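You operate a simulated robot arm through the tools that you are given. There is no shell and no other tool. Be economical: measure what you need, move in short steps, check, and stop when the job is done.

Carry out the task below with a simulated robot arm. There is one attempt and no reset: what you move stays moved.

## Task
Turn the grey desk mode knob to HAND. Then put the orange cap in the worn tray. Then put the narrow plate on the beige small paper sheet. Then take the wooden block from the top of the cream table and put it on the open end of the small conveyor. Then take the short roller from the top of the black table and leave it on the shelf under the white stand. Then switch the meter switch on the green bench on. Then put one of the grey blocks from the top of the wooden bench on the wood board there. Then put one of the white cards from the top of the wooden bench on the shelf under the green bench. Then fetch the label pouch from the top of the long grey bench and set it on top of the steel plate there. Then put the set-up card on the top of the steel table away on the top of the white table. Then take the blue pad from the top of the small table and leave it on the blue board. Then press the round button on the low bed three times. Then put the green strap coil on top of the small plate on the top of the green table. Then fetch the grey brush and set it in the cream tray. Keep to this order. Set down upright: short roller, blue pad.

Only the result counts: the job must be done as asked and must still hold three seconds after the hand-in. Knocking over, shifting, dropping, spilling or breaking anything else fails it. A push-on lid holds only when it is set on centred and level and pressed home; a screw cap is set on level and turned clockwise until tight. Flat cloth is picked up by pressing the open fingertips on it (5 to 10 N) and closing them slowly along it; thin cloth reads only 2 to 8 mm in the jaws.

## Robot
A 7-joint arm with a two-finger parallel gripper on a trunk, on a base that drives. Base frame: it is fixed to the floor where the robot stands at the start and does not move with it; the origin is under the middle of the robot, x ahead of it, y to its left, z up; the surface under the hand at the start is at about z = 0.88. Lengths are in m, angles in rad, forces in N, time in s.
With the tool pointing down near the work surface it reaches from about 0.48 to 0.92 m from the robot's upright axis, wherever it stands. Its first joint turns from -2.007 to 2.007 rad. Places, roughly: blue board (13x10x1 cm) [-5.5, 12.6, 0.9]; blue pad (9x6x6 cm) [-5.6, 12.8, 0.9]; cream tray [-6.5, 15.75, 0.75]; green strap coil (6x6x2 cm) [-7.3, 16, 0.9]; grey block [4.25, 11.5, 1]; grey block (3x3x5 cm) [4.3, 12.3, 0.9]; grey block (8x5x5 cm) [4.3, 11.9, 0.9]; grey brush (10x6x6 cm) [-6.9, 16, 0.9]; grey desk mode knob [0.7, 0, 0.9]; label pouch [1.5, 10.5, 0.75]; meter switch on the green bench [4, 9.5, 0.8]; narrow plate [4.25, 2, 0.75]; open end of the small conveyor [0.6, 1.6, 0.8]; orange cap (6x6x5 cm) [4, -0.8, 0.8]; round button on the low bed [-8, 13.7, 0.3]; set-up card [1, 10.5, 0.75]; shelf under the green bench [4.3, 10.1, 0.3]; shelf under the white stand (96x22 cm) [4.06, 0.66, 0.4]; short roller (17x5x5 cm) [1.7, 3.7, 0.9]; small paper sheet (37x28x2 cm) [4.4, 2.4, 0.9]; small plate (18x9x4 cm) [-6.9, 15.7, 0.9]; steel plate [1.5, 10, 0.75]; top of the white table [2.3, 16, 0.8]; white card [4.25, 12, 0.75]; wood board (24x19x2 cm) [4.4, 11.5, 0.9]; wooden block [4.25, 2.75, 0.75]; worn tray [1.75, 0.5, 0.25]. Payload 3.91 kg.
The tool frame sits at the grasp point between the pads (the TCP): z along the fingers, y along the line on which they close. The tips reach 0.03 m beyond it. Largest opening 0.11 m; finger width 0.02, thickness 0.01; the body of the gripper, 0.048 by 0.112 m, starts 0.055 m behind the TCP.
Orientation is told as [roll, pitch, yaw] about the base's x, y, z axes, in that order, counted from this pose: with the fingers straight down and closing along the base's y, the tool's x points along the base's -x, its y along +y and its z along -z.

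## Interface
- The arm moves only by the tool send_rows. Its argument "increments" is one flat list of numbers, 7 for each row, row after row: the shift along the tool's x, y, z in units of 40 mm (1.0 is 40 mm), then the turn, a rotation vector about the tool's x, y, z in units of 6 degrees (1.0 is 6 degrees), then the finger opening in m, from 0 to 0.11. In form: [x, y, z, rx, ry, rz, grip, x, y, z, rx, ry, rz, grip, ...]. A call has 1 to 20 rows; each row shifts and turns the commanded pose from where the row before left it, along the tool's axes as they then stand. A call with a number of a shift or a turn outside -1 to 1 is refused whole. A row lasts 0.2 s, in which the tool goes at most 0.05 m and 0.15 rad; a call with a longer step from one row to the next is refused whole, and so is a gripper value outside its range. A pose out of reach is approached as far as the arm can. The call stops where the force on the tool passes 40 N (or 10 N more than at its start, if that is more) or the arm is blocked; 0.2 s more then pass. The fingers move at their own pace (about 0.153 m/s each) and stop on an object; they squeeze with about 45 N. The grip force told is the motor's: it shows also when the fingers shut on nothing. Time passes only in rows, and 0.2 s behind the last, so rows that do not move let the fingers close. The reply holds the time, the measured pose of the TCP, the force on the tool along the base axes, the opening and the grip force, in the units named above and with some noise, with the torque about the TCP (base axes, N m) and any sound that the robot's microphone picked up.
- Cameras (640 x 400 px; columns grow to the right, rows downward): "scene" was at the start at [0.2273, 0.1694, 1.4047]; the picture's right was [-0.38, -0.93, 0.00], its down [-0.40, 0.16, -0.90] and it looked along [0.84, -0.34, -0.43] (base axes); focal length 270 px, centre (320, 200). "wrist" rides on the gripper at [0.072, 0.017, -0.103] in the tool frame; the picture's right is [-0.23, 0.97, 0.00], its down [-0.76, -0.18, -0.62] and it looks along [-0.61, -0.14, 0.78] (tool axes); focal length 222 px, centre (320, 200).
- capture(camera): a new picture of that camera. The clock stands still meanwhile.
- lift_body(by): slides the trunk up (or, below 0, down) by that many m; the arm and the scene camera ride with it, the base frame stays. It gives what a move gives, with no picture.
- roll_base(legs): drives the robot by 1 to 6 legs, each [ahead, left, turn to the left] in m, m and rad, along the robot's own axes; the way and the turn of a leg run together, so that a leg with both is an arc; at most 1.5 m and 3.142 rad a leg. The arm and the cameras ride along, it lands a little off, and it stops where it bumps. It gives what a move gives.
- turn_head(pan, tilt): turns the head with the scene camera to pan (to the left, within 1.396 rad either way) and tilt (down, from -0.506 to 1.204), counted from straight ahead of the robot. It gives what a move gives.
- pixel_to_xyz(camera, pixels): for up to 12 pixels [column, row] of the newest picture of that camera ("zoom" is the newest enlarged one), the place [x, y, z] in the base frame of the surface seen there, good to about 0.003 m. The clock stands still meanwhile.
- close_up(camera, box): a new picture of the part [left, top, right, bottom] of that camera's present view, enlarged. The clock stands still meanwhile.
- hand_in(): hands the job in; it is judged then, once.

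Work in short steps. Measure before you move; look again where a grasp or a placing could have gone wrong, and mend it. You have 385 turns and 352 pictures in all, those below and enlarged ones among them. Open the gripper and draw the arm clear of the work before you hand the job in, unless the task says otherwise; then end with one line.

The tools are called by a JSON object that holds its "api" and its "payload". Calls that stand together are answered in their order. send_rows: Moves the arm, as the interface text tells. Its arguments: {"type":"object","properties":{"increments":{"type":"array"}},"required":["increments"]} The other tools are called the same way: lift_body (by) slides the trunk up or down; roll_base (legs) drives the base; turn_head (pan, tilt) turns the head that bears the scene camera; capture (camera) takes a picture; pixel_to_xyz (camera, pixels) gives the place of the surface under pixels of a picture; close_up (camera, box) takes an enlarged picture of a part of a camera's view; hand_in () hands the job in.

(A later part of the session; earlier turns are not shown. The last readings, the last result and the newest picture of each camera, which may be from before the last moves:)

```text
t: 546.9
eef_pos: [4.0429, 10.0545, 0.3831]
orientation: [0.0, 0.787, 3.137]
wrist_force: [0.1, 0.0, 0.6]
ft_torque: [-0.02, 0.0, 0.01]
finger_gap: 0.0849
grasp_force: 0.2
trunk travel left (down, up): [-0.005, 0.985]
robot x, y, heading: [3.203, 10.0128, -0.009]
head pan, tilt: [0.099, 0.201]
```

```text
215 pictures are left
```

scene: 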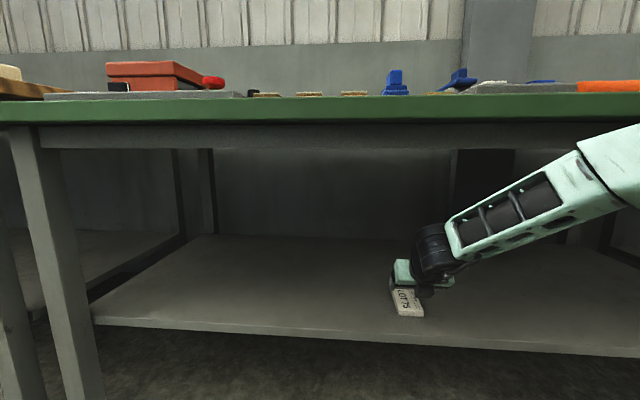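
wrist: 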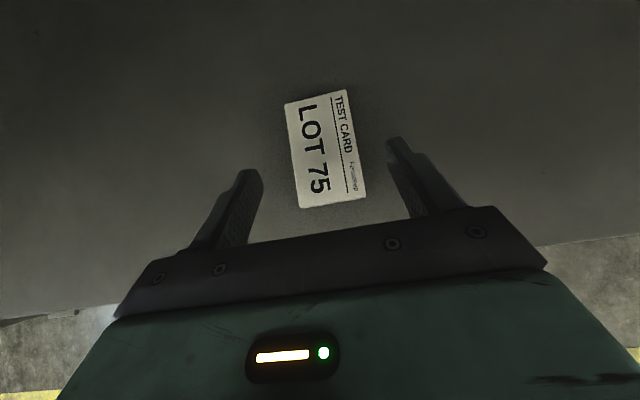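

The card lies on the shelf. I back out, raise the trunk, and restore the straight-down unflipped tool.

{"api": "roll_base", "payload": {"legs": [[-0.45, 0, 0]]}}

{"api": "lift_body", "payload": {"by": 0.36}}

{"api": "lift_body", "payload": {"by": 0.36}}

{"api": "send_rows", "payload": {"increments": [-0.5, 0, -0.5, 0, -0.94, 0, 0.085, -0.5, 0, -0.5, 0, -0.94, 0, 0.085, -0.3, 0, -0.3, 0, -0.94, 0, 0.085, -0.3, 0, -0.3, 0, -0.94, 0, 0.085, 0, 0, 0, 0, -0.94, 0, 0.085, 0, 0, 0, 0, -0.94, 0, 0.085, 0, 0, 0, 0, -0.94, 0, 0.085, 0, 0, 0, 0, -0.94, 0, 0.085, 0, 0, 0, 0, 0, -1, 0.085, 0, 0, 0, 0, 0, -1, 0.085, 0, 0, 0, 0, 0, -1, 0.085, 0, 0, 0, 0, 0, -1, 0.085, 0, 0, 0, 0, 0, -1, 0.085, 0, 0, 0, 0, 0, -1, 0.085, 0, 0, 0, 0, 0, -1, 0.085, 0, 0, 0, 0, 0, -1, 0.085, 0, 0, 0, 0, 0, -1, 0.085, 0, 0, 0, 0, 0, -1, 0.085, 0, 0, 0, 0, 0, -1, 0.085, 0, 0, 0, 0, 0, -1, 0.085]}}

{"api": "send_rows", "payload": {"increments": [0, 0, 0, 0, 0, -1, 0.085, 0, 0, 0, 0, 0, -1, 0.085, 0, 0, 0, 0, 0, -1, 0.085, 0, 0, 0, 0, 0, -1, 0.085, 0, 0, 0, 0, 0, -1, 0.085, 0, 0, 0, 0, 0, -1, 0.085, 0, 0, 0, 0, 0, -1, 0.085, 0, 0, 0, 0, 0, -1, 0.085, 0, 0, 0, 0, 0, -1, 0.085, 0, 0, 0, 0, 0, -1, 0.085, 0, 0, 0, 0, 0, -1, 0.085, 0, 0, 0, 0, 0, -1, 0.085, 0, 0, 0, 0, 0, -1, 0.085, 0, 0, 0, 0, 0, -1, 0.085, 0, 0, 0, 0, 0, -1, 0.085, 0, 0, 0, 0, 0, -1, 0.085, 0, 0, 0, 0, 0, -1, 0.085, 0, 0, 0, 0, 0, -1, 0.085]}}

```text
t: 549.6
eef_pos: [3.5891, 10.0615, 0.3843]
orientation: [-0.002, 0.788, -3.141]
wrist_force: [-0.2, 0.0, 0.5]
ft_torque: [0.0, 0.0, 0.01]
finger_gap: 0.085
grasp_force: 0.0
trunk travel left (down, up): [-0.005, 0.985]
robot x, y, heading: [2.7496, 10.0146, -0.009]
head pan, tilt: [0.099, 0.201]
```

```text
t: 553.1
eef_pos: [3.5885, 10.0606, 0.7436]
orientation: [-0.002, 0.789, 3.14]
wrist_force: [0.7, 0.0, -0.5]
ft_torque: [0.0, 0.03, 0.01]
finger_gap: 0.0852
grasp_force: 0.1
trunk travel left (down, up): [-0.365, 0.625]
robot x, y, heading: [2.7505, 10.0131, -0.012]
head pan, tilt: [0.099, 0.201]
```

```text
t: 556.6
eef_pos: [3.5884, 10.0615, 1.1027]
orientation: [-0.001, 0.786, 3.14]
wrist_force: [-0.1, 0.3, -0.5]
ft_torque: [0.0, 0.02, 0.02]
finger_gap: 0.085
grasp_force: 0.1
trunk travel left (down, up): [-0.725, 0.265]
robot x, y, heading: [2.7471, 10.0107, -0.006]
head pan, tilt: [0.099, 0.201]
```

```text
t: 560.8
eef_pos: [3.4985, 10.0597, 1.1148]
orientation: [0.003, 0.0, -1.884]
wrist_force: [0.2, 0.9, 0.8]
ft_torque: [0.0, -0.01, -0.02]
finger_gap: 0.085
grasp_force: 0.1
trunk travel left (down, up): [-0.725, 0.265]
robot x, y, heading: [2.7482, 10.0141, -0.008]
head pan, tilt: [0.099, 0.201]
```

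```text
t: 564.6
eef_pos: [3.4981, 10.0619, 1.1139]
orientation: [0.0, 0.0, 0.002]
wrist_force: [-0.4, -0.2, 0.1]
ft_torque: [0.01, 0.03, 0.02]
finger_gap: 0.0848
grasp_force: 0.0
trunk travel left (down, up): [-0.725, 0.265]
robot x, y, heading: [2.7463, 10.0142, -0.011]
head pan, tilt: [0.099, 0.201]
```

I tuck the arm in, turn around to face the west side, and look for the long grey bench.

{"api": "send_rows", "payload": {"increments": [1, 0, -0.5, 0, 0, 0, 0.085, 1, 0, -0.5, 0, 0, 0, 0.085, 1, 0, -0.5, 0, 0, 0, 0.085, 1, 0, -0.5, 0, 0, 0, 0.085, 0.8, -0.5, 0, 0, 0, 0, 0.085]}}

{"api": "roll_base", "payload": {"legs": [[0, 0, 1.57], [0, 0, 1.57]]}}

{"api": "turn_head", "payload": {"pan": 0.0, "tilt": 0.4}}

{"api": "capture", "payload": {"camera": "scene"}}

```text
t: 565.8
eef_pos: [3.3068, 10.0409, 1.1927]
orientation: [-0.001, -0.002, 0.003]
wrist_force: [0.5, 0.1, -0.2]
ft_torque: [-0.05, 0.05, 0.0]
finger_gap: 0.085
grasp_force: 0.1
trunk travel left (down, up): [-0.725, 0.265]
robot x, y, heading: [2.7464, 10.0121, -0.012]
head pan, tilt: [0.099, 0.201]
```

```text
t: 574.0
eef_pos: [2.191, 9.9651, 1.1938]
orientation: [-0.001, -0.003, -3.1]
wrist_force: [-0.5, 0.8, 0.2]
ft_torque: [-0.01, 0.0, 0.03]
finger_gap: 0.085
grasp_force: 0.1
trunk travel left (down, up): [-0.725, 0.265]
robot x, y, heading: [2.749, 10.0163, -3.108]
head pan, tilt: [0.099, 0.201]
```

```text
t: 574.7
eef_pos: [2.1914, 9.9666, 1.1929]
orientation: [-0.001, -0.002, -3.101]
wrist_force: [0.0, -0.7, 0.4]
ft_torque: [-0.01, 0.02, 0.05]
finger_gap: 0.0849
grasp_force: 0.1
trunk travel left (down, up): [-0.725, 0.265]
robot x, y, heading: [2.7517, 10.0142, -3.108]
head pan, tilt: [0.0, 0.4]
```

```text
214 pictures are left
```

scene: 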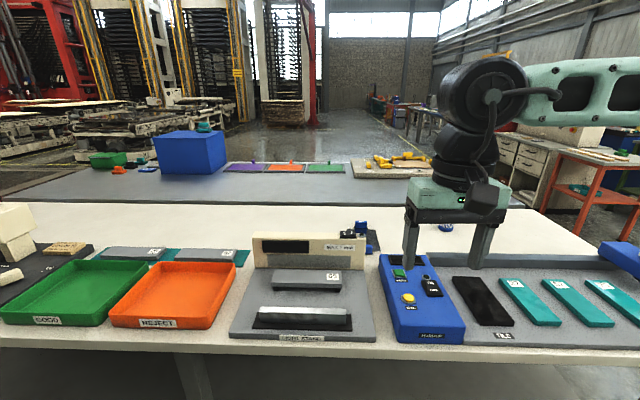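

I measure the two tables and zoom in to find the pouch, steel plate and set-up card.

{"api": "pixel_to_xyz", "payload": {"camera": "scene", "pixels": [[300, 350], [300, 225], [300, 205], [300, 180], [305, 280], [200, 255], [140, 255], [300, 320], [325, 165], [400, 160], [480, 300], [60, 290]]}}

{"api": "close_up", "payload": {"camera": "scene", "box": [200, 140, 440, 350]}}

```text
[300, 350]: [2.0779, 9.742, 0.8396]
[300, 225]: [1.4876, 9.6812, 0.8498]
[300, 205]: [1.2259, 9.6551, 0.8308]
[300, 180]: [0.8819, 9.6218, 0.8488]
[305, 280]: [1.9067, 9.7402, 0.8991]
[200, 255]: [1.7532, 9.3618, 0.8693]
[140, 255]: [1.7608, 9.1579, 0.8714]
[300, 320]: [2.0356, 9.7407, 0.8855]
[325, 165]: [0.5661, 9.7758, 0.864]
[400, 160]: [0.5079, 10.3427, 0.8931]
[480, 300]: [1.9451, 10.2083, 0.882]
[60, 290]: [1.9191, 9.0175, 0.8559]
```

```text
1.90 times, centred on (320, 245) of scene
```

zoom: 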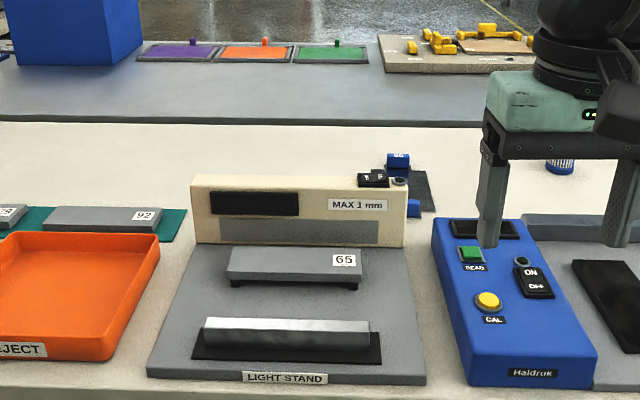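

The items near (1.5, 10) are around scene (370,235) and (445,228). I enlarge that region and pan right.

{"api": "close_up", "payload": {"camera": "scene", "box": [330, 200, 480, 270]}}

{"api": "pixel_to_xyz", "payload": {"camera": "zoom", "pixels": [[160, 150], [200, 170], [100, 120], [490, 125], [400, 190]]}}

{"api": "turn_head", "payload": {"pan": -0.6, "tilt": 0.4}}

{"api": "capture", "payload": {"camera": "scene"}}

```text
4.27 times, centred on (405, 235) of scene
```

zoom: 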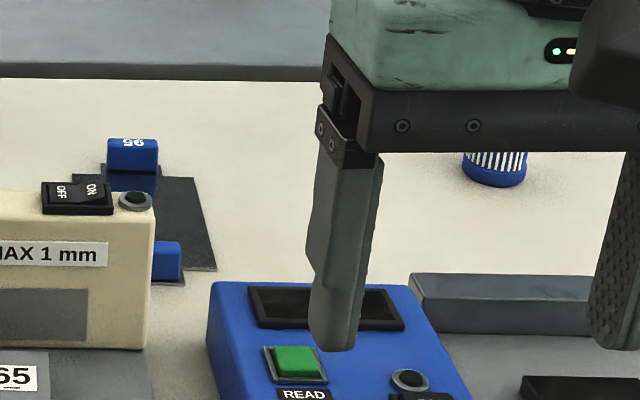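

```text
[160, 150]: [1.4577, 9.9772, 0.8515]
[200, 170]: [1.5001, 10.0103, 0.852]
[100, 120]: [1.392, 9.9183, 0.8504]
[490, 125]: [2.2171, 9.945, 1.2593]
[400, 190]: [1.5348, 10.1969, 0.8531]
```

```text
t: 575.7
eef_pos: [2.1913, 9.9659, 1.1936]
orientation: [-0.001, -0.001, -3.099]
wrist_force: [0.3, -0.6, -0.1]
ft_torque: [-0.02, -0.01, -0.02]
finger_gap: 0.085
grasp_force: 0.1
trunk travel left (down, up): [-0.725, 0.265]
robot x, y, heading: [2.7457, 10.0125, -3.108]
head pan, tilt: [-0.6, 0.4]
```

```text
211 pictures are left
```

scene: 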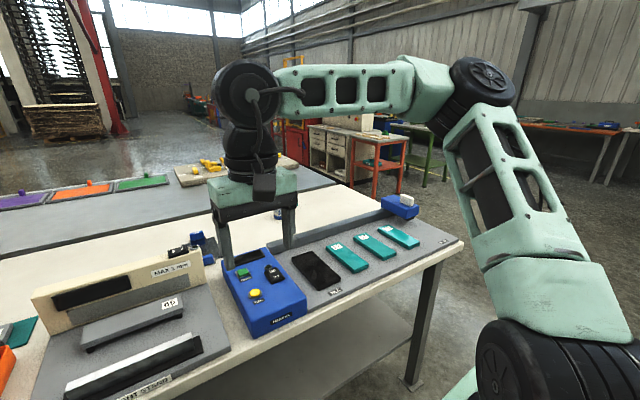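

I raise the trunk 0.26 to look over things better and measure more items.

{"api": "lift_body", "payload": {"by": 0.26}}

{"api": "turn_head", "payload": {"pan": -0.15, "tilt": 0.6}}

{"api": "capture", "payload": {"camera": "scene"}}

{"api": "capture", "payload": {"camera": "wrist"}}

```text
t: 578.4
eef_pos: [2.1913, 9.9658, 1.4534]
orientation: [-0.001, -0.002, -3.101]
wrist_force: [0.4, 0.4, 0.1]
ft_torque: [0.0, 0.02, 0.0]
finger_gap: 0.0851
grasp_force: 0.0
trunk travel left (down, up): [-0.985, 0.005]
robot x, y, heading: [2.7477, 10.0194, -3.109]
head pan, tilt: [-0.6, 0.4]
```

```text
t: 579.3
eef_pos: [2.1908, 9.9658, 1.454]
orientation: [-0.001, -0.002, -3.101]
wrist_force: [0.4, 0.9, -0.1]
ft_torque: [-0.04, 0.02, 0.02]
finger_gap: 0.085
grasp_force: 0.1
trunk travel left (down, up): [-0.985, 0.005]
robot x, y, heading: [2.7505, 10.0141, -3.112]
head pan, tilt: [-0.15, 0.6]
```

```text
210 pictures are left
```

scene: 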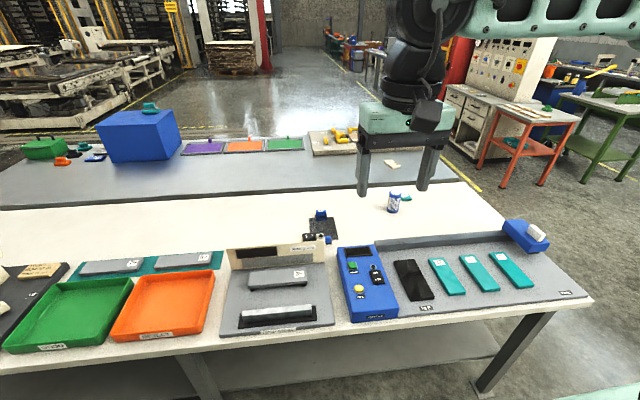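

```text
209 pictures are left
```

wrist: 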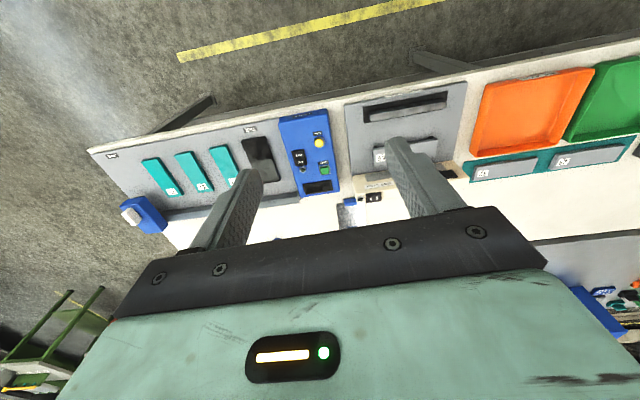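

{"api": "close_up", "payload": {"camera": "scene", "box": [300, 140, 460, 250]}}

{"api": "pixel_to_xyz", "payload": {"camera": "zoom", "pixels": [[375, 240], [420, 230], [370, 95], [90, 340], [95, 300], [200, 300], [200, 50], [120, 370]]}}

```text
3.64 times, centred on (380, 195) of scene
```

zoom: 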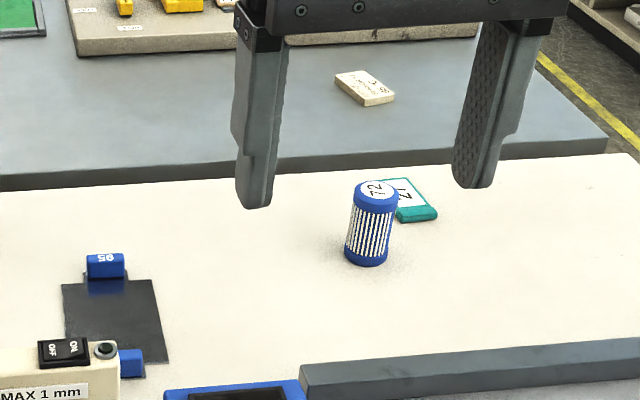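

```text
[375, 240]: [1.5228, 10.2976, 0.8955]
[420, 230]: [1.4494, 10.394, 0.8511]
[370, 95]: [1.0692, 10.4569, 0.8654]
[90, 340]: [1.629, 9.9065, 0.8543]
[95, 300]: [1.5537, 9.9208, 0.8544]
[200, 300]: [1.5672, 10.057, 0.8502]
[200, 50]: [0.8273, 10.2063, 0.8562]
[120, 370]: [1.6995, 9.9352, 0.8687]
```

The pouch (teal, at ~(1.4, 10.38)) lies beside a filter cylinder. The steel plate with blue end handles is at ~(1.55, 9.95), and the set-up card at (1.07, 10.46) on the bench behind. I check the under-bench clearance.

{"api": "pixel_to_xyz", "payload": {"camera": "scene", "pixels": [[350, 372], [350, 385], [350, 345], [300, 370], [490, 390], [200, 385], [420, 355]]}}

{"api": "turn_head", "payload": {"pan": -0.15, "tilt": 1.0}}

{"api": "capture", "payload": {"camera": "scene"}}

```text
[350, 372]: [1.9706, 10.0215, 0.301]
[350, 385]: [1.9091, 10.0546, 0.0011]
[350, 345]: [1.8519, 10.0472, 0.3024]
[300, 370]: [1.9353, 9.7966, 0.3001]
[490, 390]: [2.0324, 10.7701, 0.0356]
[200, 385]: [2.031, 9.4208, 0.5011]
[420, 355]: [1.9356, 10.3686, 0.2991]
```

```text
t: 580.1
eef_pos: [2.1902, 9.9669, 1.4521]
orientation: [0.0, -0.002, -3.1]
wrist_force: [-0.2, 1.0, -0.5]
ft_torque: [0.0, 0.02, 0.0]
finger_gap: 0.085
grasp_force: 0.0
trunk travel left (down, up): [-0.985, 0.005]
robot x, y, heading: [2.7442, 10.019, -3.106]
head pan, tilt: [-0.15, 1.0]
```

```text
207 pictures are left
```

scene: 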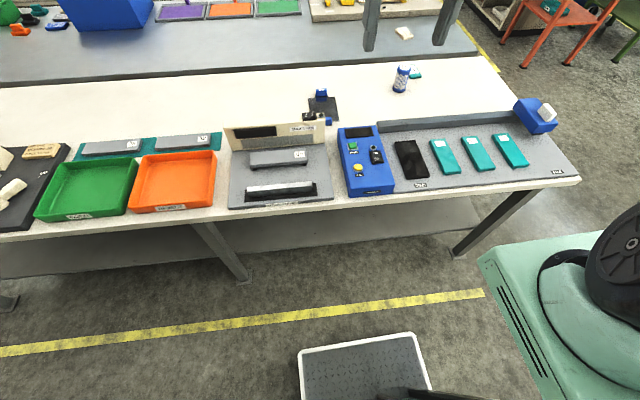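

Base fits under the bench (shelf at z 0.30). I lower the trunk back, straighten and drive in to about (2.24, 10.2).

{"api": "lift_body", "payload": {"by": -0.26}}

{"api": "roll_base", "payload": {"legs": [[0, 0, -0.035], [0, -0.2, 0], [0.5, 0, 0]]}}

{"api": "turn_head", "payload": {"pan": -0.1, "tilt": 0.65}}

{"api": "capture", "payload": {"camera": "scene"}}

```text
t: 582.8
eef_pos: [2.1905, 9.9661, 1.1942]
orientation: [0.0, -0.002, -3.099]
wrist_force: [0.5, -0.8, 0.2]
ft_torque: [0.02, -0.02, 0.02]
finger_gap: 0.0849
grasp_force: 0.1
trunk travel left (down, up): [-0.725, 0.265]
robot x, y, heading: [2.7498, 10.0164, -3.11]
head pan, tilt: [-0.15, 1.0]
```

```text
t: 587.3
eef_pos: [1.6982, 10.1824, 1.1923]
orientation: [-0.001, -0.003, -3.137]
wrist_force: [-0.4, 0.6, -0.5]
ft_torque: [0.04, 0.02, 0.0]
finger_gap: 0.085
grasp_force: 0.1
trunk travel left (down, up): [-0.725, 0.265]
robot x, y, heading: [2.2578, 10.2132, 3.139]
head pan, tilt: [-0.15, 1.0]
```

```text
t: 588.1
eef_pos: [1.6993, 10.1824, 1.1939]
orientation: [-0.001, -0.002, -3.137]
wrist_force: [-0.6, 0.2, 0.7]
ft_torque: [-0.01, 0.03, -0.01]
finger_gap: 0.0849
grasp_force: 0.0
trunk travel left (down, up): [-0.725, 0.265]
robot x, y, heading: [2.259, 10.2133, 3.133]
head pan, tilt: [-0.099, 0.649]
```

```text
206 pictures are left
```

scene: 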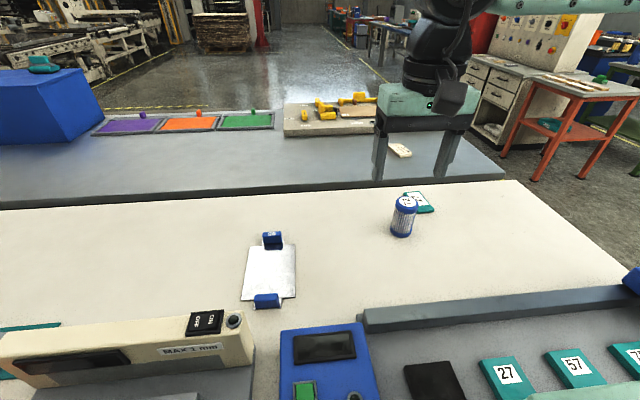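

I zoom on the pouch with the cylinder, and on the steel plate.

{"api": "close_up", "payload": {"camera": "scene", "box": [370, 170, 460, 250]}}

{"api": "pixel_to_xyz", "payload": {"camera": "zoom", "pixels": [[300, 105], [350, 105], [350, 140], [390, 165], [400, 190], [320, 195], [240, 135], [200, 200], [300, 160], [350, 180], [440, 210]]}}

{"api": "close_up", "payload": {"camera": "scene", "box": [220, 215, 320, 325]}}

{"api": "pixel_to_xyz", "payload": {"camera": "zoom", "pixels": [[175, 125], [290, 120], [300, 280], [150, 290], [230, 200], [200, 75], [215, 310], [230, 280]]}}

```text
5.00 times, centred on (415, 210) of scene
```

zoom: 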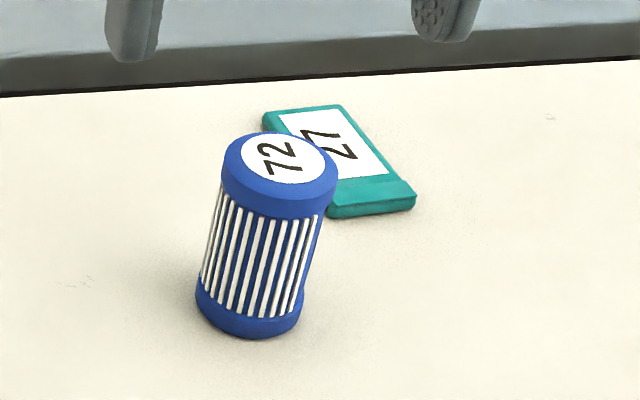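

```text
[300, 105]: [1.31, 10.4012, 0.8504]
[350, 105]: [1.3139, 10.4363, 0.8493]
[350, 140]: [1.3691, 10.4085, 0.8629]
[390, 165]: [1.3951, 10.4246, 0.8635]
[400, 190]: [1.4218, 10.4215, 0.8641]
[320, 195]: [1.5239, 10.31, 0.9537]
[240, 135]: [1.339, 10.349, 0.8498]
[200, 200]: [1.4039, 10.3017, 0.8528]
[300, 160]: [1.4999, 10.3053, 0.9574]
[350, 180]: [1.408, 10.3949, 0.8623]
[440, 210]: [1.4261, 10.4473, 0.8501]
```

```text
3.64 times, centred on (270, 270) of scene
```

zoom: 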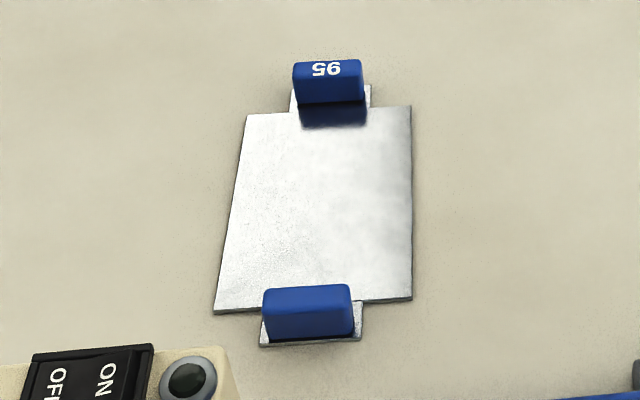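

```text
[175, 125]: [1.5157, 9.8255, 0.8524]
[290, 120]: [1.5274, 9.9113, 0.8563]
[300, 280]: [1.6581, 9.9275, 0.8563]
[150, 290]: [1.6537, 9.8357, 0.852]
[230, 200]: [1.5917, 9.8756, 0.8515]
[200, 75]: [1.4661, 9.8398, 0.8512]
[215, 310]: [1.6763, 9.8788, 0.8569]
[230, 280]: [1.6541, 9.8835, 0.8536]
```

The pouch spans about x 1.32–1.43, y≈10.37–10.44; the steel plate is centred near (1.595, 9.94). I inch forward 0.07 m and move the hand above the pouch.

{"api": "roll_base", "payload": {"legs": [[0.07, -0.03, 0]]}}

{"api": "send_rows", "payload": {"increments": [-0.7, -0.57, 0.3, 0, 0, 0, 0.09, -0.7, -0.57, 0.3, 0, 0, 0, 0.09, -0.7, -0.57, 0.3, 0, 0, 0, 0.09, -0.7, -0.57, 0.3, 0, 0, 0, 0.09, -0.7, -0.57, 0.3, 0, 0, 0, 0.09, -0.7, -0.57, 0.3, 0, 0, 0, 0.09, -0.7, -0.57, 0.3, 0, 0, 0, 0.09, -0.7, -0.57, 0.3, 0, 0, 0, 0.09, -0.7, -0.3, 0.3, 0, 0, 0, 0.09]}}

{"api": "capture", "payload": {"camera": "wrist"}}

```text
t: 589.1
eef_pos: [1.6305, 10.2142, 1.1928]
orientation: [0.001, 0.0, -3.142]
wrist_force: [-1.1, -0.6, 0.2]
ft_torque: [0.01, 0.0, 0.0]
finger_gap: 0.0849
grasp_force: 0.1
trunk travel left (down, up): [-0.725, 0.265]
robot x, y, heading: [2.1896, 10.2374, 3.128]
head pan, tilt: [-0.099, 0.649]
```

```text
t: 591.1
eef_pos: [1.3805, 10.4109, 1.087]
orientation: [0.002, -0.001, -3.139]
wrist_force: [-0.2, -0.5, 0.4]
ft_torque: [-0.02, -0.01, 0.03]
finger_gap: 0.09
grasp_force: 0.1
trunk travel left (down, up): [-0.725, 0.265]
robot x, y, heading: [2.1911, 10.2404, 3.132]
head pan, tilt: [-0.099, 0.649]
```

```text
203 pictures are left
```

wrist: 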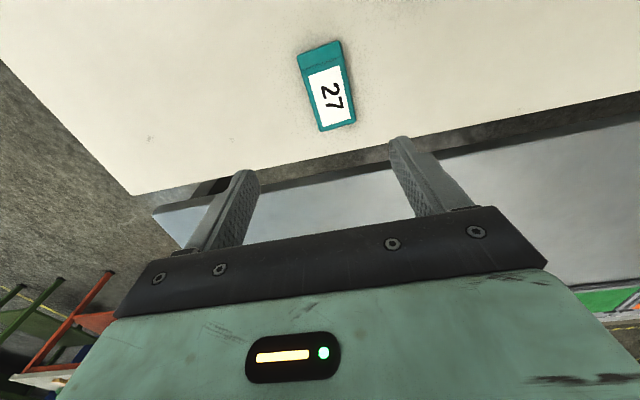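

{"api": "pixel_to_xyz", "payload": {"camera": "wrist", "pixels": [[300, 60], [338, 44], [353, 118], [322, 128], [326, 95], [310, 90], [345, 85], [318, 55]]}}

```text
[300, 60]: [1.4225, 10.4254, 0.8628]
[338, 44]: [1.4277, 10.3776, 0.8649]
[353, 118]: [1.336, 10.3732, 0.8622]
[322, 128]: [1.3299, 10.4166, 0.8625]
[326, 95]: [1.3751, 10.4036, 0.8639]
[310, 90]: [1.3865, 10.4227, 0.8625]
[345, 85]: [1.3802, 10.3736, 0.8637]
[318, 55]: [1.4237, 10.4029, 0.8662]
```

The pouch is centred (1.378, 10.400), ~5 cm wide. I correct y and descend to just above the bench.

{"api": "send_rows", "payload": {"increments": [0.06, 0.28, 0.9, 0, 0, 0, 0.08, 0, 0, 0.9, 0, 0, 0, 0.08, 0, 0, 0.9, 0, 0, 0, 0.08, 0, 0, 0.9, 0, 0, 0, 0.08, 0, 0, 0.9, 0, 0, 0, 0.08, 0, 0, 0.5, 0, 0, 0, 0.08]}}

{"api": "capture", "payload": {"camera": "wrist"}}

```text
t: 592.5
eef_pos: [1.382, 10.3947, 0.8858]
orientation: [-0.001, -0.001, -3.138]
wrist_force: [0.0, -0.9, 0.7]
ft_torque: [-0.03, 0.02, 0.0]
finger_gap: 0.08
grasp_force: 0.1
trunk travel left (down, up): [-0.725, 0.265]
robot x, y, heading: [2.1896, 10.2383, 3.138]
head pan, tilt: [-0.099, 0.649]
```

```text
202 pictures are left
```

wrist: 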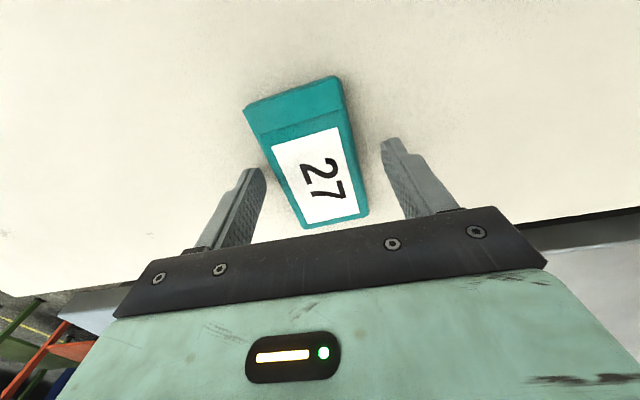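

I go down 4 mm more, close and lift.

{"api": "send_rows", "payload": {"increments": [0, -0.05, 0.06, 0, 0, 0, 0.08, 0, 0, 0.05, 0, 0, 0, 0.08, 0, 0, 0, 0, 0, 0, 0.06, 0, 0, 0, 0, 0, 0, 0.03, 0, 0, 0, 0, 0, 0, 0.03, 0, 0, -0.3, 0, 0, 0, 0.03, 0, 0, -0.8, 0, 0, 0, 0.03, 0, 0, -1, 0, 0, 0, 0.03, 0, 0, -1, 0, 0, 0, 0.03]}}

{"api": "capture", "payload": {"camera": "wrist"}}

```text
t: 594.5
eef_pos: [1.3783, 10.4005, 1.0047]
orientation: [0.0, -0.002, -3.14]
wrist_force: [-0.1, -0.3, -0.3]
ft_torque: [0.0, -0.06, 0.01]
finger_gap: 0.0573
grasp_force: 44.9
trunk travel left (down, up): [-0.725, 0.265]
robot x, y, heading: [2.1891, 10.2393, 3.132]
head pan, tilt: [-0.099, 0.649]
```

```text
201 pictures are left
```

wrist: 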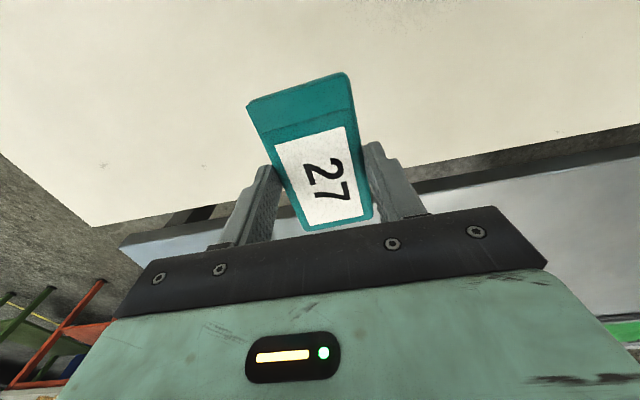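

Held. I raise a little and carry it over the steel plate centre (1.597, 9.94).

{"api": "send_rows", "payload": {"increments": [0, 0, -0.7, 0, 0, 0, 0.03, 0, 0, -0.7, 0, 0, 0, 0.03, 0.423, 0.885, 0, 0, 0, 0, 0.03, 0.423, 0.885, 0, 0, 0, 0, 0.03, 0.423, 0.885, 0, 0, 0, 0, 0.03, 0.423, 0.885, 0, 0, 0, 0, 0.03, 0.423, 0.885, 0, 0, 0, 0, 0.03, 0.423, 0.885, 0, 0, 0, 0, 0.03, 0.423, 0.885, 0, 0, 0, 0, 0.03, 0.423, 0.885, 0, 0, 0, 0, 0.03, 0.423, 0.885, 0, 0, 0, 0, 0.03, 0.423, 0.885, 0, 0, 0, 0, 0.03, 0.423, 0.885, 0, 0, 0, 0, 0.03, 0.423, 0.885, 0, 0, 0, 0, 0.03, 0.423, 0.885, 0, 0, 0, 0, 0.03]}}

{"api": "capture", "payload": {"camera": "wrist"}}

{"api": "capture", "payload": {"camera": "scene"}}

```text
t: 597.7
eef_pos: [1.6, 9.939, 1.0601]
orientation: [0.002, -0.001, -3.139]
wrist_force: [-0.6, 0.4, 0.0]
ft_torque: [-0.06, 0.0, 0.03]
finger_gap: 0.0568
grasp_force: 44.9
trunk travel left (down, up): [-0.725, 0.265]
robot x, y, heading: [2.1921, 10.2403, 3.135]
head pan, tilt: [-0.099, 0.649]
```

```text
200 pictures are left
```

wrist: 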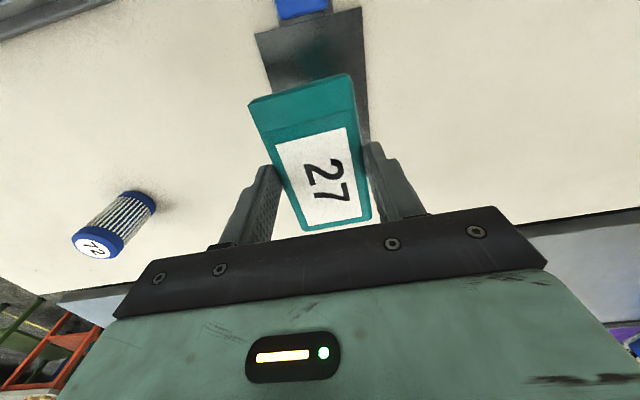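

```text
199 pictures are left
```

scene: 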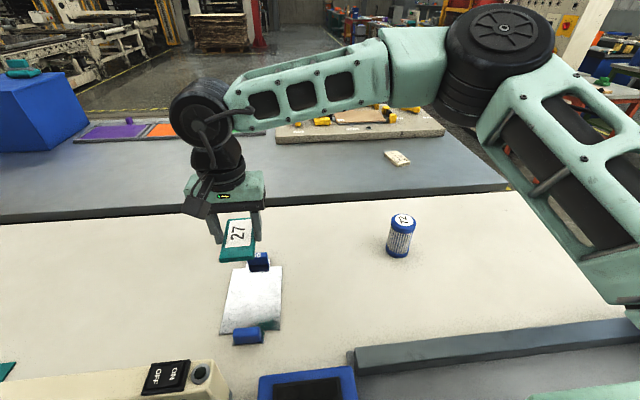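

I measure the plate's corners once more from the scene.

{"api": "pixel_to_xyz", "payload": {"camera": "scene", "pixels": [[230, 275], [281, 268], [276, 324], [224, 330], [250, 300], [248, 335], [258, 260]]}}

{"api": "pixel_to_xyz", "payload": {"camera": "wrist", "pixels": [[260, 40], [358, 15], [310, 40], [300, 5], [364, 120]]}}

```text
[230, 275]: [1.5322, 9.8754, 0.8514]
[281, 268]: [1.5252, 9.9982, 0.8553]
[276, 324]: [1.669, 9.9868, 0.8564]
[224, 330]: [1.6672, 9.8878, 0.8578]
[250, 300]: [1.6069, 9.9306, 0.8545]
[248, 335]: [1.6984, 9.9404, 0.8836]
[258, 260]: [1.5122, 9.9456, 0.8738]
```

```text
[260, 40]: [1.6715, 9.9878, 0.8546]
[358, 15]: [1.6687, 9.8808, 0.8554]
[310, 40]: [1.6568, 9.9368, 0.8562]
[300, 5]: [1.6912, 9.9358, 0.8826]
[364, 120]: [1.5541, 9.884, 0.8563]
```

Aligned. I lower to just above the plate.

{"api": "send_rows", "payload": {"increments": [0.1, 0, 0.9, 0, 0, 0, 0.03, 0, 0, 0.9, 0, 0, 0, 0.03, 0, 0, 0.9, 0, 0, 0, 0.03, 0, 0, 0.9, 0, 0, 0, 0.03, 0, 0, 0.5, 0, 0, 0, 0.03, 0, 0, 0.1, 0, 0, 0, 0.03, 0, 0, 0, 0, 0, 0, 0.03]}}

{"api": "send_rows", "payload": {"increments": [0, 0, 0.06, 0, 0, 0, 0.03, 0, 0, 0.04, 0, 0, 0, 0.03, 0, 0, 0, 0, 0, 0, 0.03]}}

```text
t: 599.3
eef_pos: [1.6045, 9.9406, 0.8936]
orientation: [0.001, -0.003, -3.141]
wrist_force: [0.3, 0.0, -0.4]
ft_torque: [-0.02, -0.03, 0.03]
finger_gap: 0.0568
grasp_force: 45.2
trunk travel left (down, up): [-0.725, 0.265]
robot x, y, heading: [2.1913, 10.24, 3.135]
head pan, tilt: [-0.099, 0.649]
```

```text
t: 600.1
eef_pos: [1.6037, 9.939, 0.8895]
orientation: [0.0, -0.002, -3.142]
wrist_force: [-0.4, -0.7, 0.3]
ft_torque: [-0.03, 0.0, 0.04]
finger_gap: 0.0565
grasp_force: 45.0
trunk travel left (down, up): [-0.725, 0.265]
robot x, y, heading: [2.1901, 10.2388, 3.131]
head pan, tilt: [-0.099, 0.649]
```

{"api": "send_rows", "payload": {"increments": [0, 0, 0.04, 0, 0, 0, 0.03, 0, 0, 0.03, 0, 0, 0, 0.03, 0, 0, 0, 0, 0, 0, 0.03]}}

```text
t: 600.9
eef_pos: [1.6032, 9.9391, 0.8842]
orientation: [-0.001, -0.003, -3.14]
wrist_force: [0.6, -0.6, -0.5]
ft_torque: [0.01, 0.06, 0.06]
finger_gap: 0.0567
grasp_force: 44.9
trunk travel left (down, up): [-0.725, 0.265]
robot x, y, heading: [2.1896, 10.2403, 3.134]
head pan, tilt: [-0.099, 0.649]
```

{"api": "send_rows", "payload": {"increments": [0, 0, 0.04, 0, 0, 0, 0.03, 0, 0, 0.03, 0, 0, 0, 0.03, 0, 0, 0, 0, 0, 0, 0.03]}}

```text
t: 601.7
eef_pos: [1.6044, 9.9396, 0.8857]
orientation: [0.003, -0.004, -3.137]
wrist_force: [2.4, 1.2, 20.8]
ft_torque: [0.17, -0.16, 0.13]
finger_gap: 0.057
grasp_force: 45.2
trunk travel left (down, up): [-0.725, 0.265]
robot x, y, heading: [2.1885, 10.2438, 3.137]
head pan, tilt: [-0.099, 0.649]
```

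Contact. I ease up 1 mm, open modestly, rise and check.

{"api": "send_rows", "payload": {"increments": [0, 0, -0.04, 0, 0, 0, 0.03, 0, 0, 0, 0, 0, 0, 0.065, 0, 0, 0, 0, 0, 0, 0.08, 0, 0, -0.4, 0, 0, 0, 0.08, 0, 0, -1, 0, 0, 0, 0.08, 0, 0, -1, 0, 0, 0, 0.08, 0, 0, -1, 0, 0, 0, 0.08, 0, 0, -1, 0, 0, 0, 0.08, 0, 0, -1, 0, 0, 0, 0.08, 0, 0, -1, 0, 0, 0, 0.08]}}

{"api": "capture", "payload": {"camera": "wrist"}}

{"api": "capture", "payload": {"camera": "scene"}}

```text
t: 603.9
eef_pos: [1.6075, 9.9412, 1.1462]
orientation: [0.002, -0.003, -3.141]
wrist_force: [0.5, 0.4, 0.4]
ft_torque: [0.03, 0.0, 0.03]
finger_gap: 0.0801
grasp_force: 0.0
trunk travel left (down, up): [-0.725, 0.265]
robot x, y, heading: [2.1868, 10.2398, 3.138]
head pan, tilt: [-0.099, 0.649]
```

```text
198 pictures are left
```

wrist: 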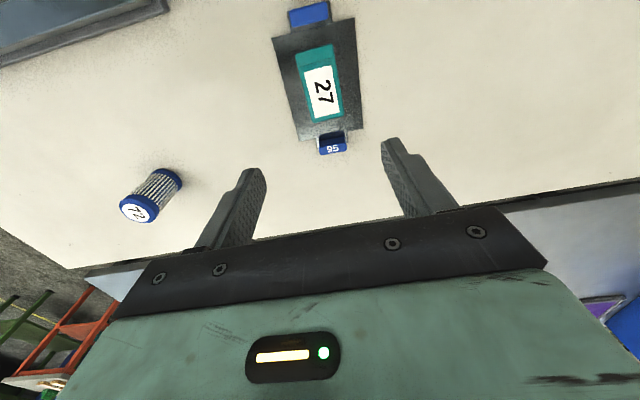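

```text
197 pictures are left
```

scene: 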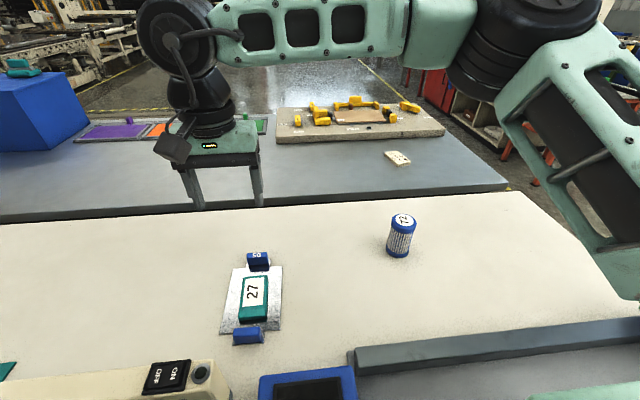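

The pouch lies on the steel plate. Now I tuck the arm, back out into the aisle and look at the area north of the benches.

{"api": "send_rows", "payload": {"increments": [0.4, -0.9, -0.3, 0, 0, 0, 0.08, 0.2, -0.9, -0.3, 0, 0, 0, 0.08, 0.2, -0.9, -0.3, 0, 0, 0, 0.08, 0.2, -0.9, -0.3, 0, 0, 0, 0.08, 0, -0.9, 0, 0, 0, 0, 0.08, 0, -0.9, 0, 0, 0, 0, 0.08]}}

{"api": "roll_base", "payload": {"legs": [[-0.6, 0, 0], [0, -1.2, 0]]}}

{"api": "turn_head", "payload": {"pan": 0.1, "tilt": 0.4}}

{"api": "capture", "payload": {"camera": "scene"}}

```text
t: 605.3
eef_pos: [1.6455, 10.156, 1.1886]
orientation: [-0.001, -0.002, -3.138]
wrist_force: [0.4, 0.3, -0.2]
ft_torque: [0.06, -0.02, 0.02]
finger_gap: 0.08
grasp_force: 0.0
trunk travel left (down, up): [-0.725, 0.265]
robot x, y, heading: [2.1886, 10.2393, 3.139]
head pan, tilt: [-0.099, 0.649]
```

```text
t: 614.5
eef_pos: [2.2279, 11.3845, 1.1875]
orientation: [-0.001, -0.002, -3.12]
wrist_force: [-0.1, -0.2, -0.2]
ft_torque: [0.0, -0.01, -0.02]
finger_gap: 0.0799
grasp_force: 0.1
trunk travel left (down, up): [-0.725, 0.265]
robot x, y, heading: [2.7705, 11.4787, -3.132]
head pan, tilt: [-0.099, 0.649]
```

```text
t: 615.3
eef_pos: [2.2297, 11.3842, 1.1876]
orientation: [0.001, 0.0, -3.121]
wrist_force: [0.3, 0.3, 1.1]
ft_torque: [0.0, -0.02, 0.01]
finger_gap: 0.0799
grasp_force: 0.0
trunk travel left (down, up): [-0.725, 0.265]
robot x, y, heading: [2.7717, 11.4767, -3.126]
head pan, tilt: [0.099, 0.4]
```

```text
196 pictures are left
```

scene: 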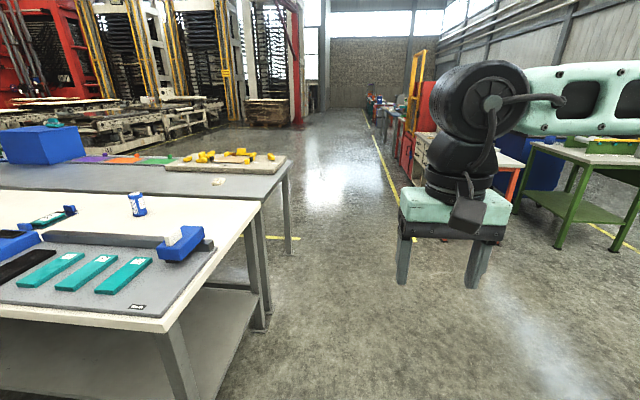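

The floor is clear. I drive west to x≈1.1 and turn to face −y toward the steel table's end.

{"api": "roll_base", "payload": {"legs": [[1.5, 0, 0], [0.17, 0, 0], [0, 0, 1.555]]}}

{"api": "turn_head", "payload": {"pan": 0.0, "tilt": 0.6}}

{"api": "capture", "payload": {"camera": "scene"}}

```text
t: 627.4
eef_pos: [1.2069, 10.9506, 1.1871]
orientation: [0.0, -0.002, -1.596]
wrist_force: [-0.6, -0.2, -0.3]
ft_torque: [0.01, 0.0, -0.02]
finger_gap: 0.0798
grasp_force: 0.0
trunk travel left (down, up): [-0.725, 0.265]
robot x, y, heading: [1.1397, 11.4995, -1.611]
head pan, tilt: [0.099, 0.4]
```

```text
t: 628.2
eef_pos: [1.2054, 10.9507, 1.1879]
orientation: [0.001, -0.003, -1.599]
wrist_force: [-0.5, 0.3, 0.3]
ft_torque: [0.0, -0.03, -0.01]
finger_gap: 0.0801
grasp_force: 0.1
trunk travel left (down, up): [-0.725, 0.265]
robot x, y, heading: [1.1392, 11.4948, -1.609]
head pan, tilt: [0.0, 0.6]
```

```text
195 pictures are left
```

scene: 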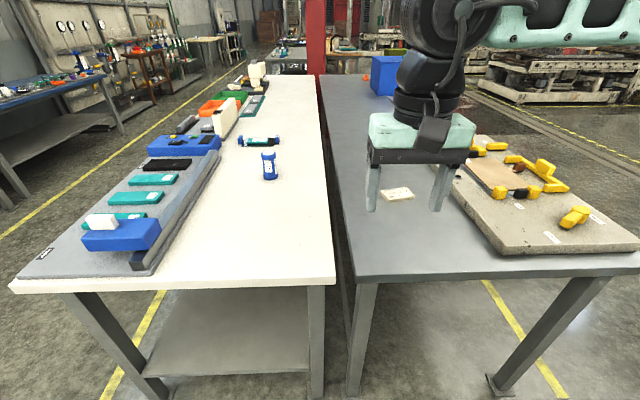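

{"api": "pixel_to_xyz", "payload": {"camera": "scene", "pixels": [[395, 194], [384, 188], [408, 187], [414, 197], [388, 200], [400, 278], [360, 380], [500, 380], [470, 180]]}}

{"api": "close_up", "payload": {"camera": "scene", "box": [365, 170, 445, 220]}}

```text
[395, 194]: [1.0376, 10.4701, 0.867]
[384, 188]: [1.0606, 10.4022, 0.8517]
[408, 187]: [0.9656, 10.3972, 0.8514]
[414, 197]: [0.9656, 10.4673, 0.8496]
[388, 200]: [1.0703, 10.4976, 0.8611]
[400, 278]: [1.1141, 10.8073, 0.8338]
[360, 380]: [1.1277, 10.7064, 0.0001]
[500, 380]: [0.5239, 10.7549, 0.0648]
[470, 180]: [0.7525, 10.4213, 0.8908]
```

```text
8.00 times, centred on (405, 195) of scene
```

zoom: 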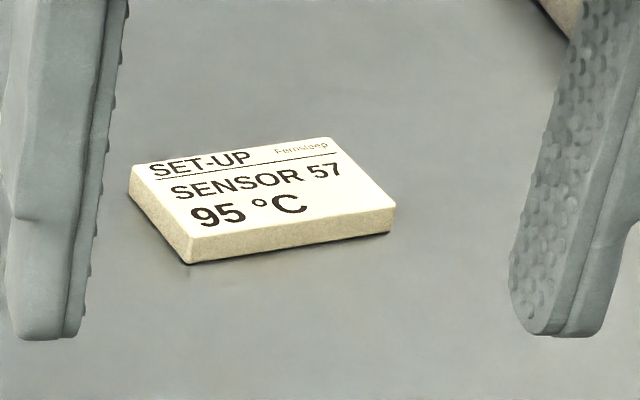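

I drive ahead 0.28 m (base stays outside the table), then measure the card's corners.

{"api": "roll_base", "payload": {"legs": [[0, 0, 0.04], [0.28, 0, 0]]}}

{"api": "capture", "payload": {"camera": "wrist"}}

{"api": "capture", "payload": {"camera": "scene"}}

```text
t: 630.5
eef_pos: [1.2221, 10.6752, 1.1882]
orientation: [-0.001, -0.001, -1.57]
wrist_force: [0.3, -0.1, -0.2]
ft_torque: [0.01, 0.02, 0.01]
finger_gap: 0.08
grasp_force: 0.1
trunk travel left (down, up): [-0.725, 0.265]
robot x, y, heading: [1.1397, 11.2202, -1.58]
head pan, tilt: [0.0, 0.6]
```

```text
193 pictures are left
```

wrist: 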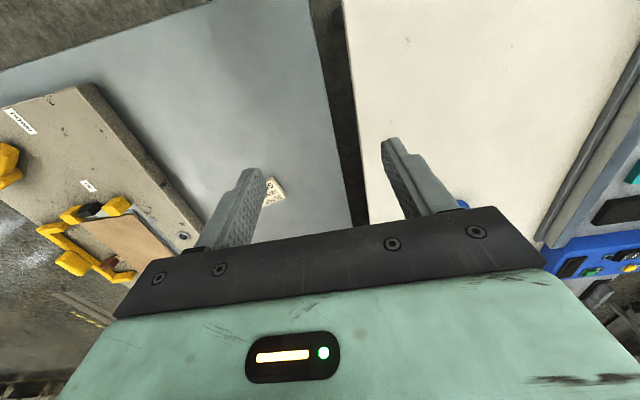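

```text
192 pictures are left
```

scene: 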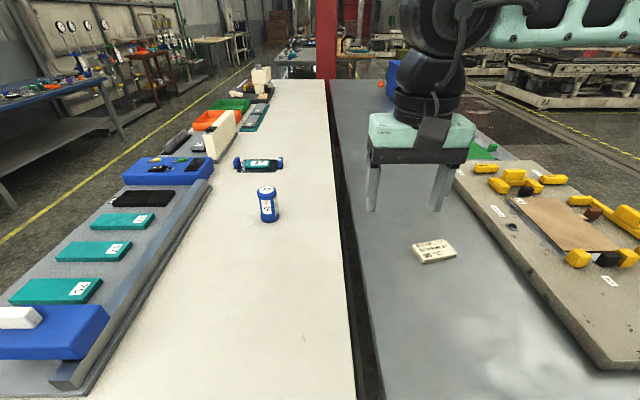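

{"api": "close_up", "payload": {"camera": "scene", "box": [395, 225, 475, 275]}}

{"api": "pixel_to_xyz", "payload": {"camera": "zoom", "pixels": [[140, 180], [385, 112], [478, 222], [210, 290], [310, 200], [215, 308], [485, 240]]}}

```text
8.00 times, centred on (435, 250) of scene
```

zoom: 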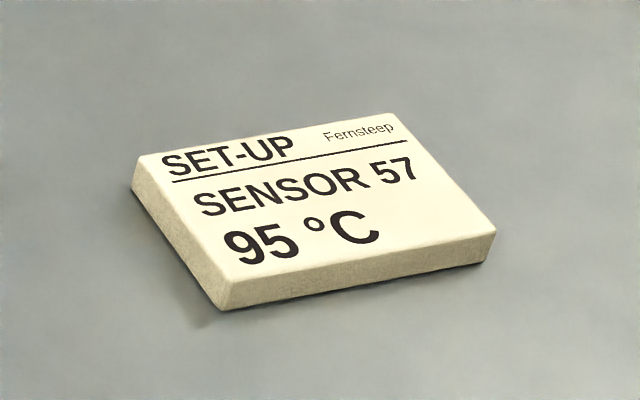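

```text
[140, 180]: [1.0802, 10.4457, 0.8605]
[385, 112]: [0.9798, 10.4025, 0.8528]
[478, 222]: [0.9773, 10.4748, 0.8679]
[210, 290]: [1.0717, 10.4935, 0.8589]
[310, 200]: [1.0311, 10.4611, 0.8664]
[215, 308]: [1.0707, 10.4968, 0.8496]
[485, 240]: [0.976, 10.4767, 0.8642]
```

The card's long axis is yawed ~12°; centre (1.03, 10.459), about 10×6 cm. I rotate the tool to yaw −2.94 so the fingers close across the 6 cm side and move above it.

{"api": "send_rows", "payload": {"increments": [0, 0, 0, 0, 0, 1, 0.09, 0, 0, 0, 0, 0, 1, 0.09, 0, 0, 0, 0, 0, 1, 0.09, 0, 0, 0, 0, 0, 1, 0.09, 0, 0, 0, 0, 0, 1, 0.09, 0, 0, 0, 0, 0, 1, 0.09, 0, 0, 0, 0, 0, 1, 0.09, 0, 0, 0, 0, 0, 1, 0.09, 0, 0, 0, 0, 0, 1, 0.09, 0, 0, 0, 0, 0, 1, 0.09, 0, 0, 0, 0, 0, 1, 0.09, 0, 0, 0, 0, 0, 1, 0.09, 0, 0, 0, 0, 0, 1, 0.09]}}

{"api": "send_rows", "payload": {"increments": [-0.725, 0.54, 0.43, 0, 0, 0, 0.09, -0.725, 0.54, 0.43, 0, 0, 0, 0.09, -0.725, 0.54, 0.43, 0, 0, 0, 0.09, -0.725, 0.54, 0.43, 0, 0, 0, 0.09, -0.725, 0.54, 0.43, 0, 0, 0, 0.09, -0.725, 0.54, 0.43, 0, 0, 0, 0.09, -0.725, 0.54, 0.43, 0, 0, 0, 0.09, -0.725, 0.54, 0.43, 0, 0, 0, 0.09]}}

{"api": "capture", "payload": {"camera": "wrist"}}

```text
t: 633.3
eef_pos: [1.2217, 10.6746, 1.1879]
orientation: [0.001, 0.0, -2.932]
wrist_force: [-0.7, -0.9, -0.7]
ft_torque: [-0.04, -0.01, -0.02]
finger_gap: 0.0903
grasp_force: 0.1
trunk travel left (down, up): [-0.725, 0.265]
robot x, y, heading: [1.1368, 11.218, -1.584]
head pan, tilt: [0.0, 0.6]
```

```text
t: 635.1
eef_pos: [1.0305, 10.4546, 1.0515]
orientation: [0.002, 0.0, -2.93]
wrist_force: [-0.1, 0.7, 0.2]
ft_torque: [-0.01, 0.0, -0.04]
finger_gap: 0.0901
grasp_force: 0.0
trunk travel left (down, up): [-0.725, 0.265]
robot x, y, heading: [1.1397, 11.2175, -1.578]
head pan, tilt: [0.0, 0.6]
```

```text
190 pictures are left
```

wrist: 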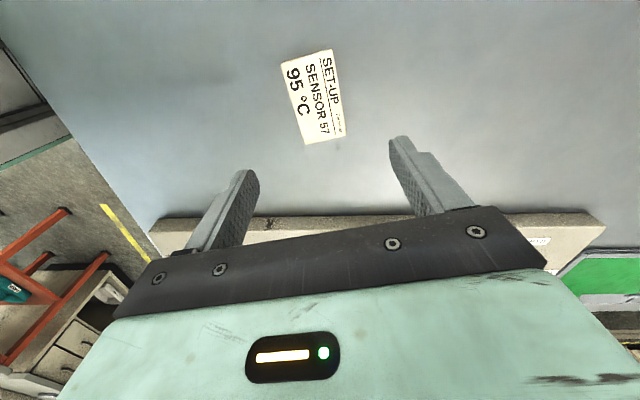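

{"api": "pixel_to_xyz", "payload": {"camera": "wrist", "pixels": [[283, 64], [329, 51], [307, 142], [344, 133], [315, 98], [293, 100], [338, 92]]}}

```text
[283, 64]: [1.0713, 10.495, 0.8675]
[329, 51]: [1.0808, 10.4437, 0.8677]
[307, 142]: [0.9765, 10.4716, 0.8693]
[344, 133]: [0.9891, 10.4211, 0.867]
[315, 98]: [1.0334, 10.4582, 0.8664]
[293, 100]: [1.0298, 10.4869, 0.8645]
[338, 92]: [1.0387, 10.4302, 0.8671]
```

Aligned. I descend, close and lift.

{"api": "send_rows", "payload": {"increments": [0, -0.08, 0.9, 0, 0, -0.2, 0.09, 0, 0, 0.9, 0, 0, 0, 0.09, 0, 0, 0.9, 0, 0, 0, 0.09, 0, 0, 0.9, 0, 0, 0, 0.09, 0, 0, 0.55, 0, 0, 0, 0.09, 0, 0, 0.05, 0, 0, 0, 0.09, 0, 0, 0, 0, 0, 0, 0.06, 0, 0, 0, 0, 0, 0, 0.04, 0, 0, 0, 0, 0, 0, 0.04]}}

{"api": "send_rows", "payload": {"increments": [0, 0, -0.3, 0, 0, 0, 0.04, 0, 0, -0.8, 0, 0, 0, 0.04, 0, 0, -1, 0, 0, 0, 0.04, 0, 0, -1, 0, 0, 0, 0.04, 0, 0, -1, 0, 0, 0, 0.04, 0, 0, -1, 0, 0, 0, 0.04, 0, 0, -1, 0, 0, 0, 0.04, 0, 0, -1, 0, 0, 0, 0.04]}}

{"api": "capture", "payload": {"camera": "wrist"}}

```text
t: 637.1
eef_pos: [1.0293, 10.4601, 0.8829]
orientation: [0.002, -0.001, -2.909]
wrist_force: [-0.3, 0.1, -0.1]
ft_torque: [-0.04, 0.03, 0.03]
finger_gap: 0.0591
grasp_force: 45.0
trunk travel left (down, up): [-0.725, 0.265]
robot x, y, heading: [1.1388, 11.2194, -1.577]
head pan, tilt: [0.0, 0.6]
```

```text
t: 638.9
eef_pos: [1.0293, 10.4617, 1.1664]
orientation: [0.002, 0.0, -2.91]
wrist_force: [-0.8, -0.9, -0.8]
ft_torque: [0.05, -0.03, -0.01]
finger_gap: 0.0588
grasp_force: 44.7
trunk travel left (down, up): [-0.725, 0.265]
robot x, y, heading: [1.1371, 11.2192, -1.575]
head pan, tilt: [0.0, 0.6]
```

```text
189 pictures are left
```

wrist: 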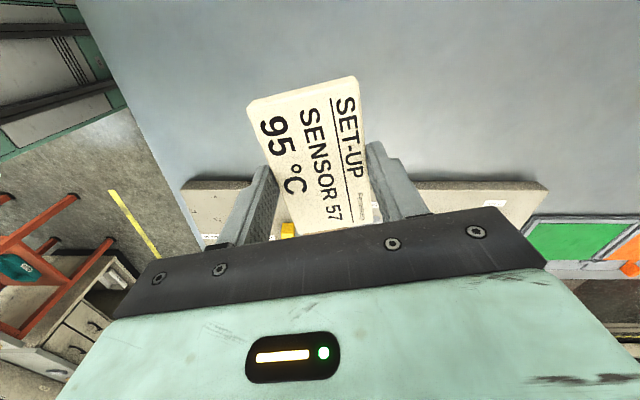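

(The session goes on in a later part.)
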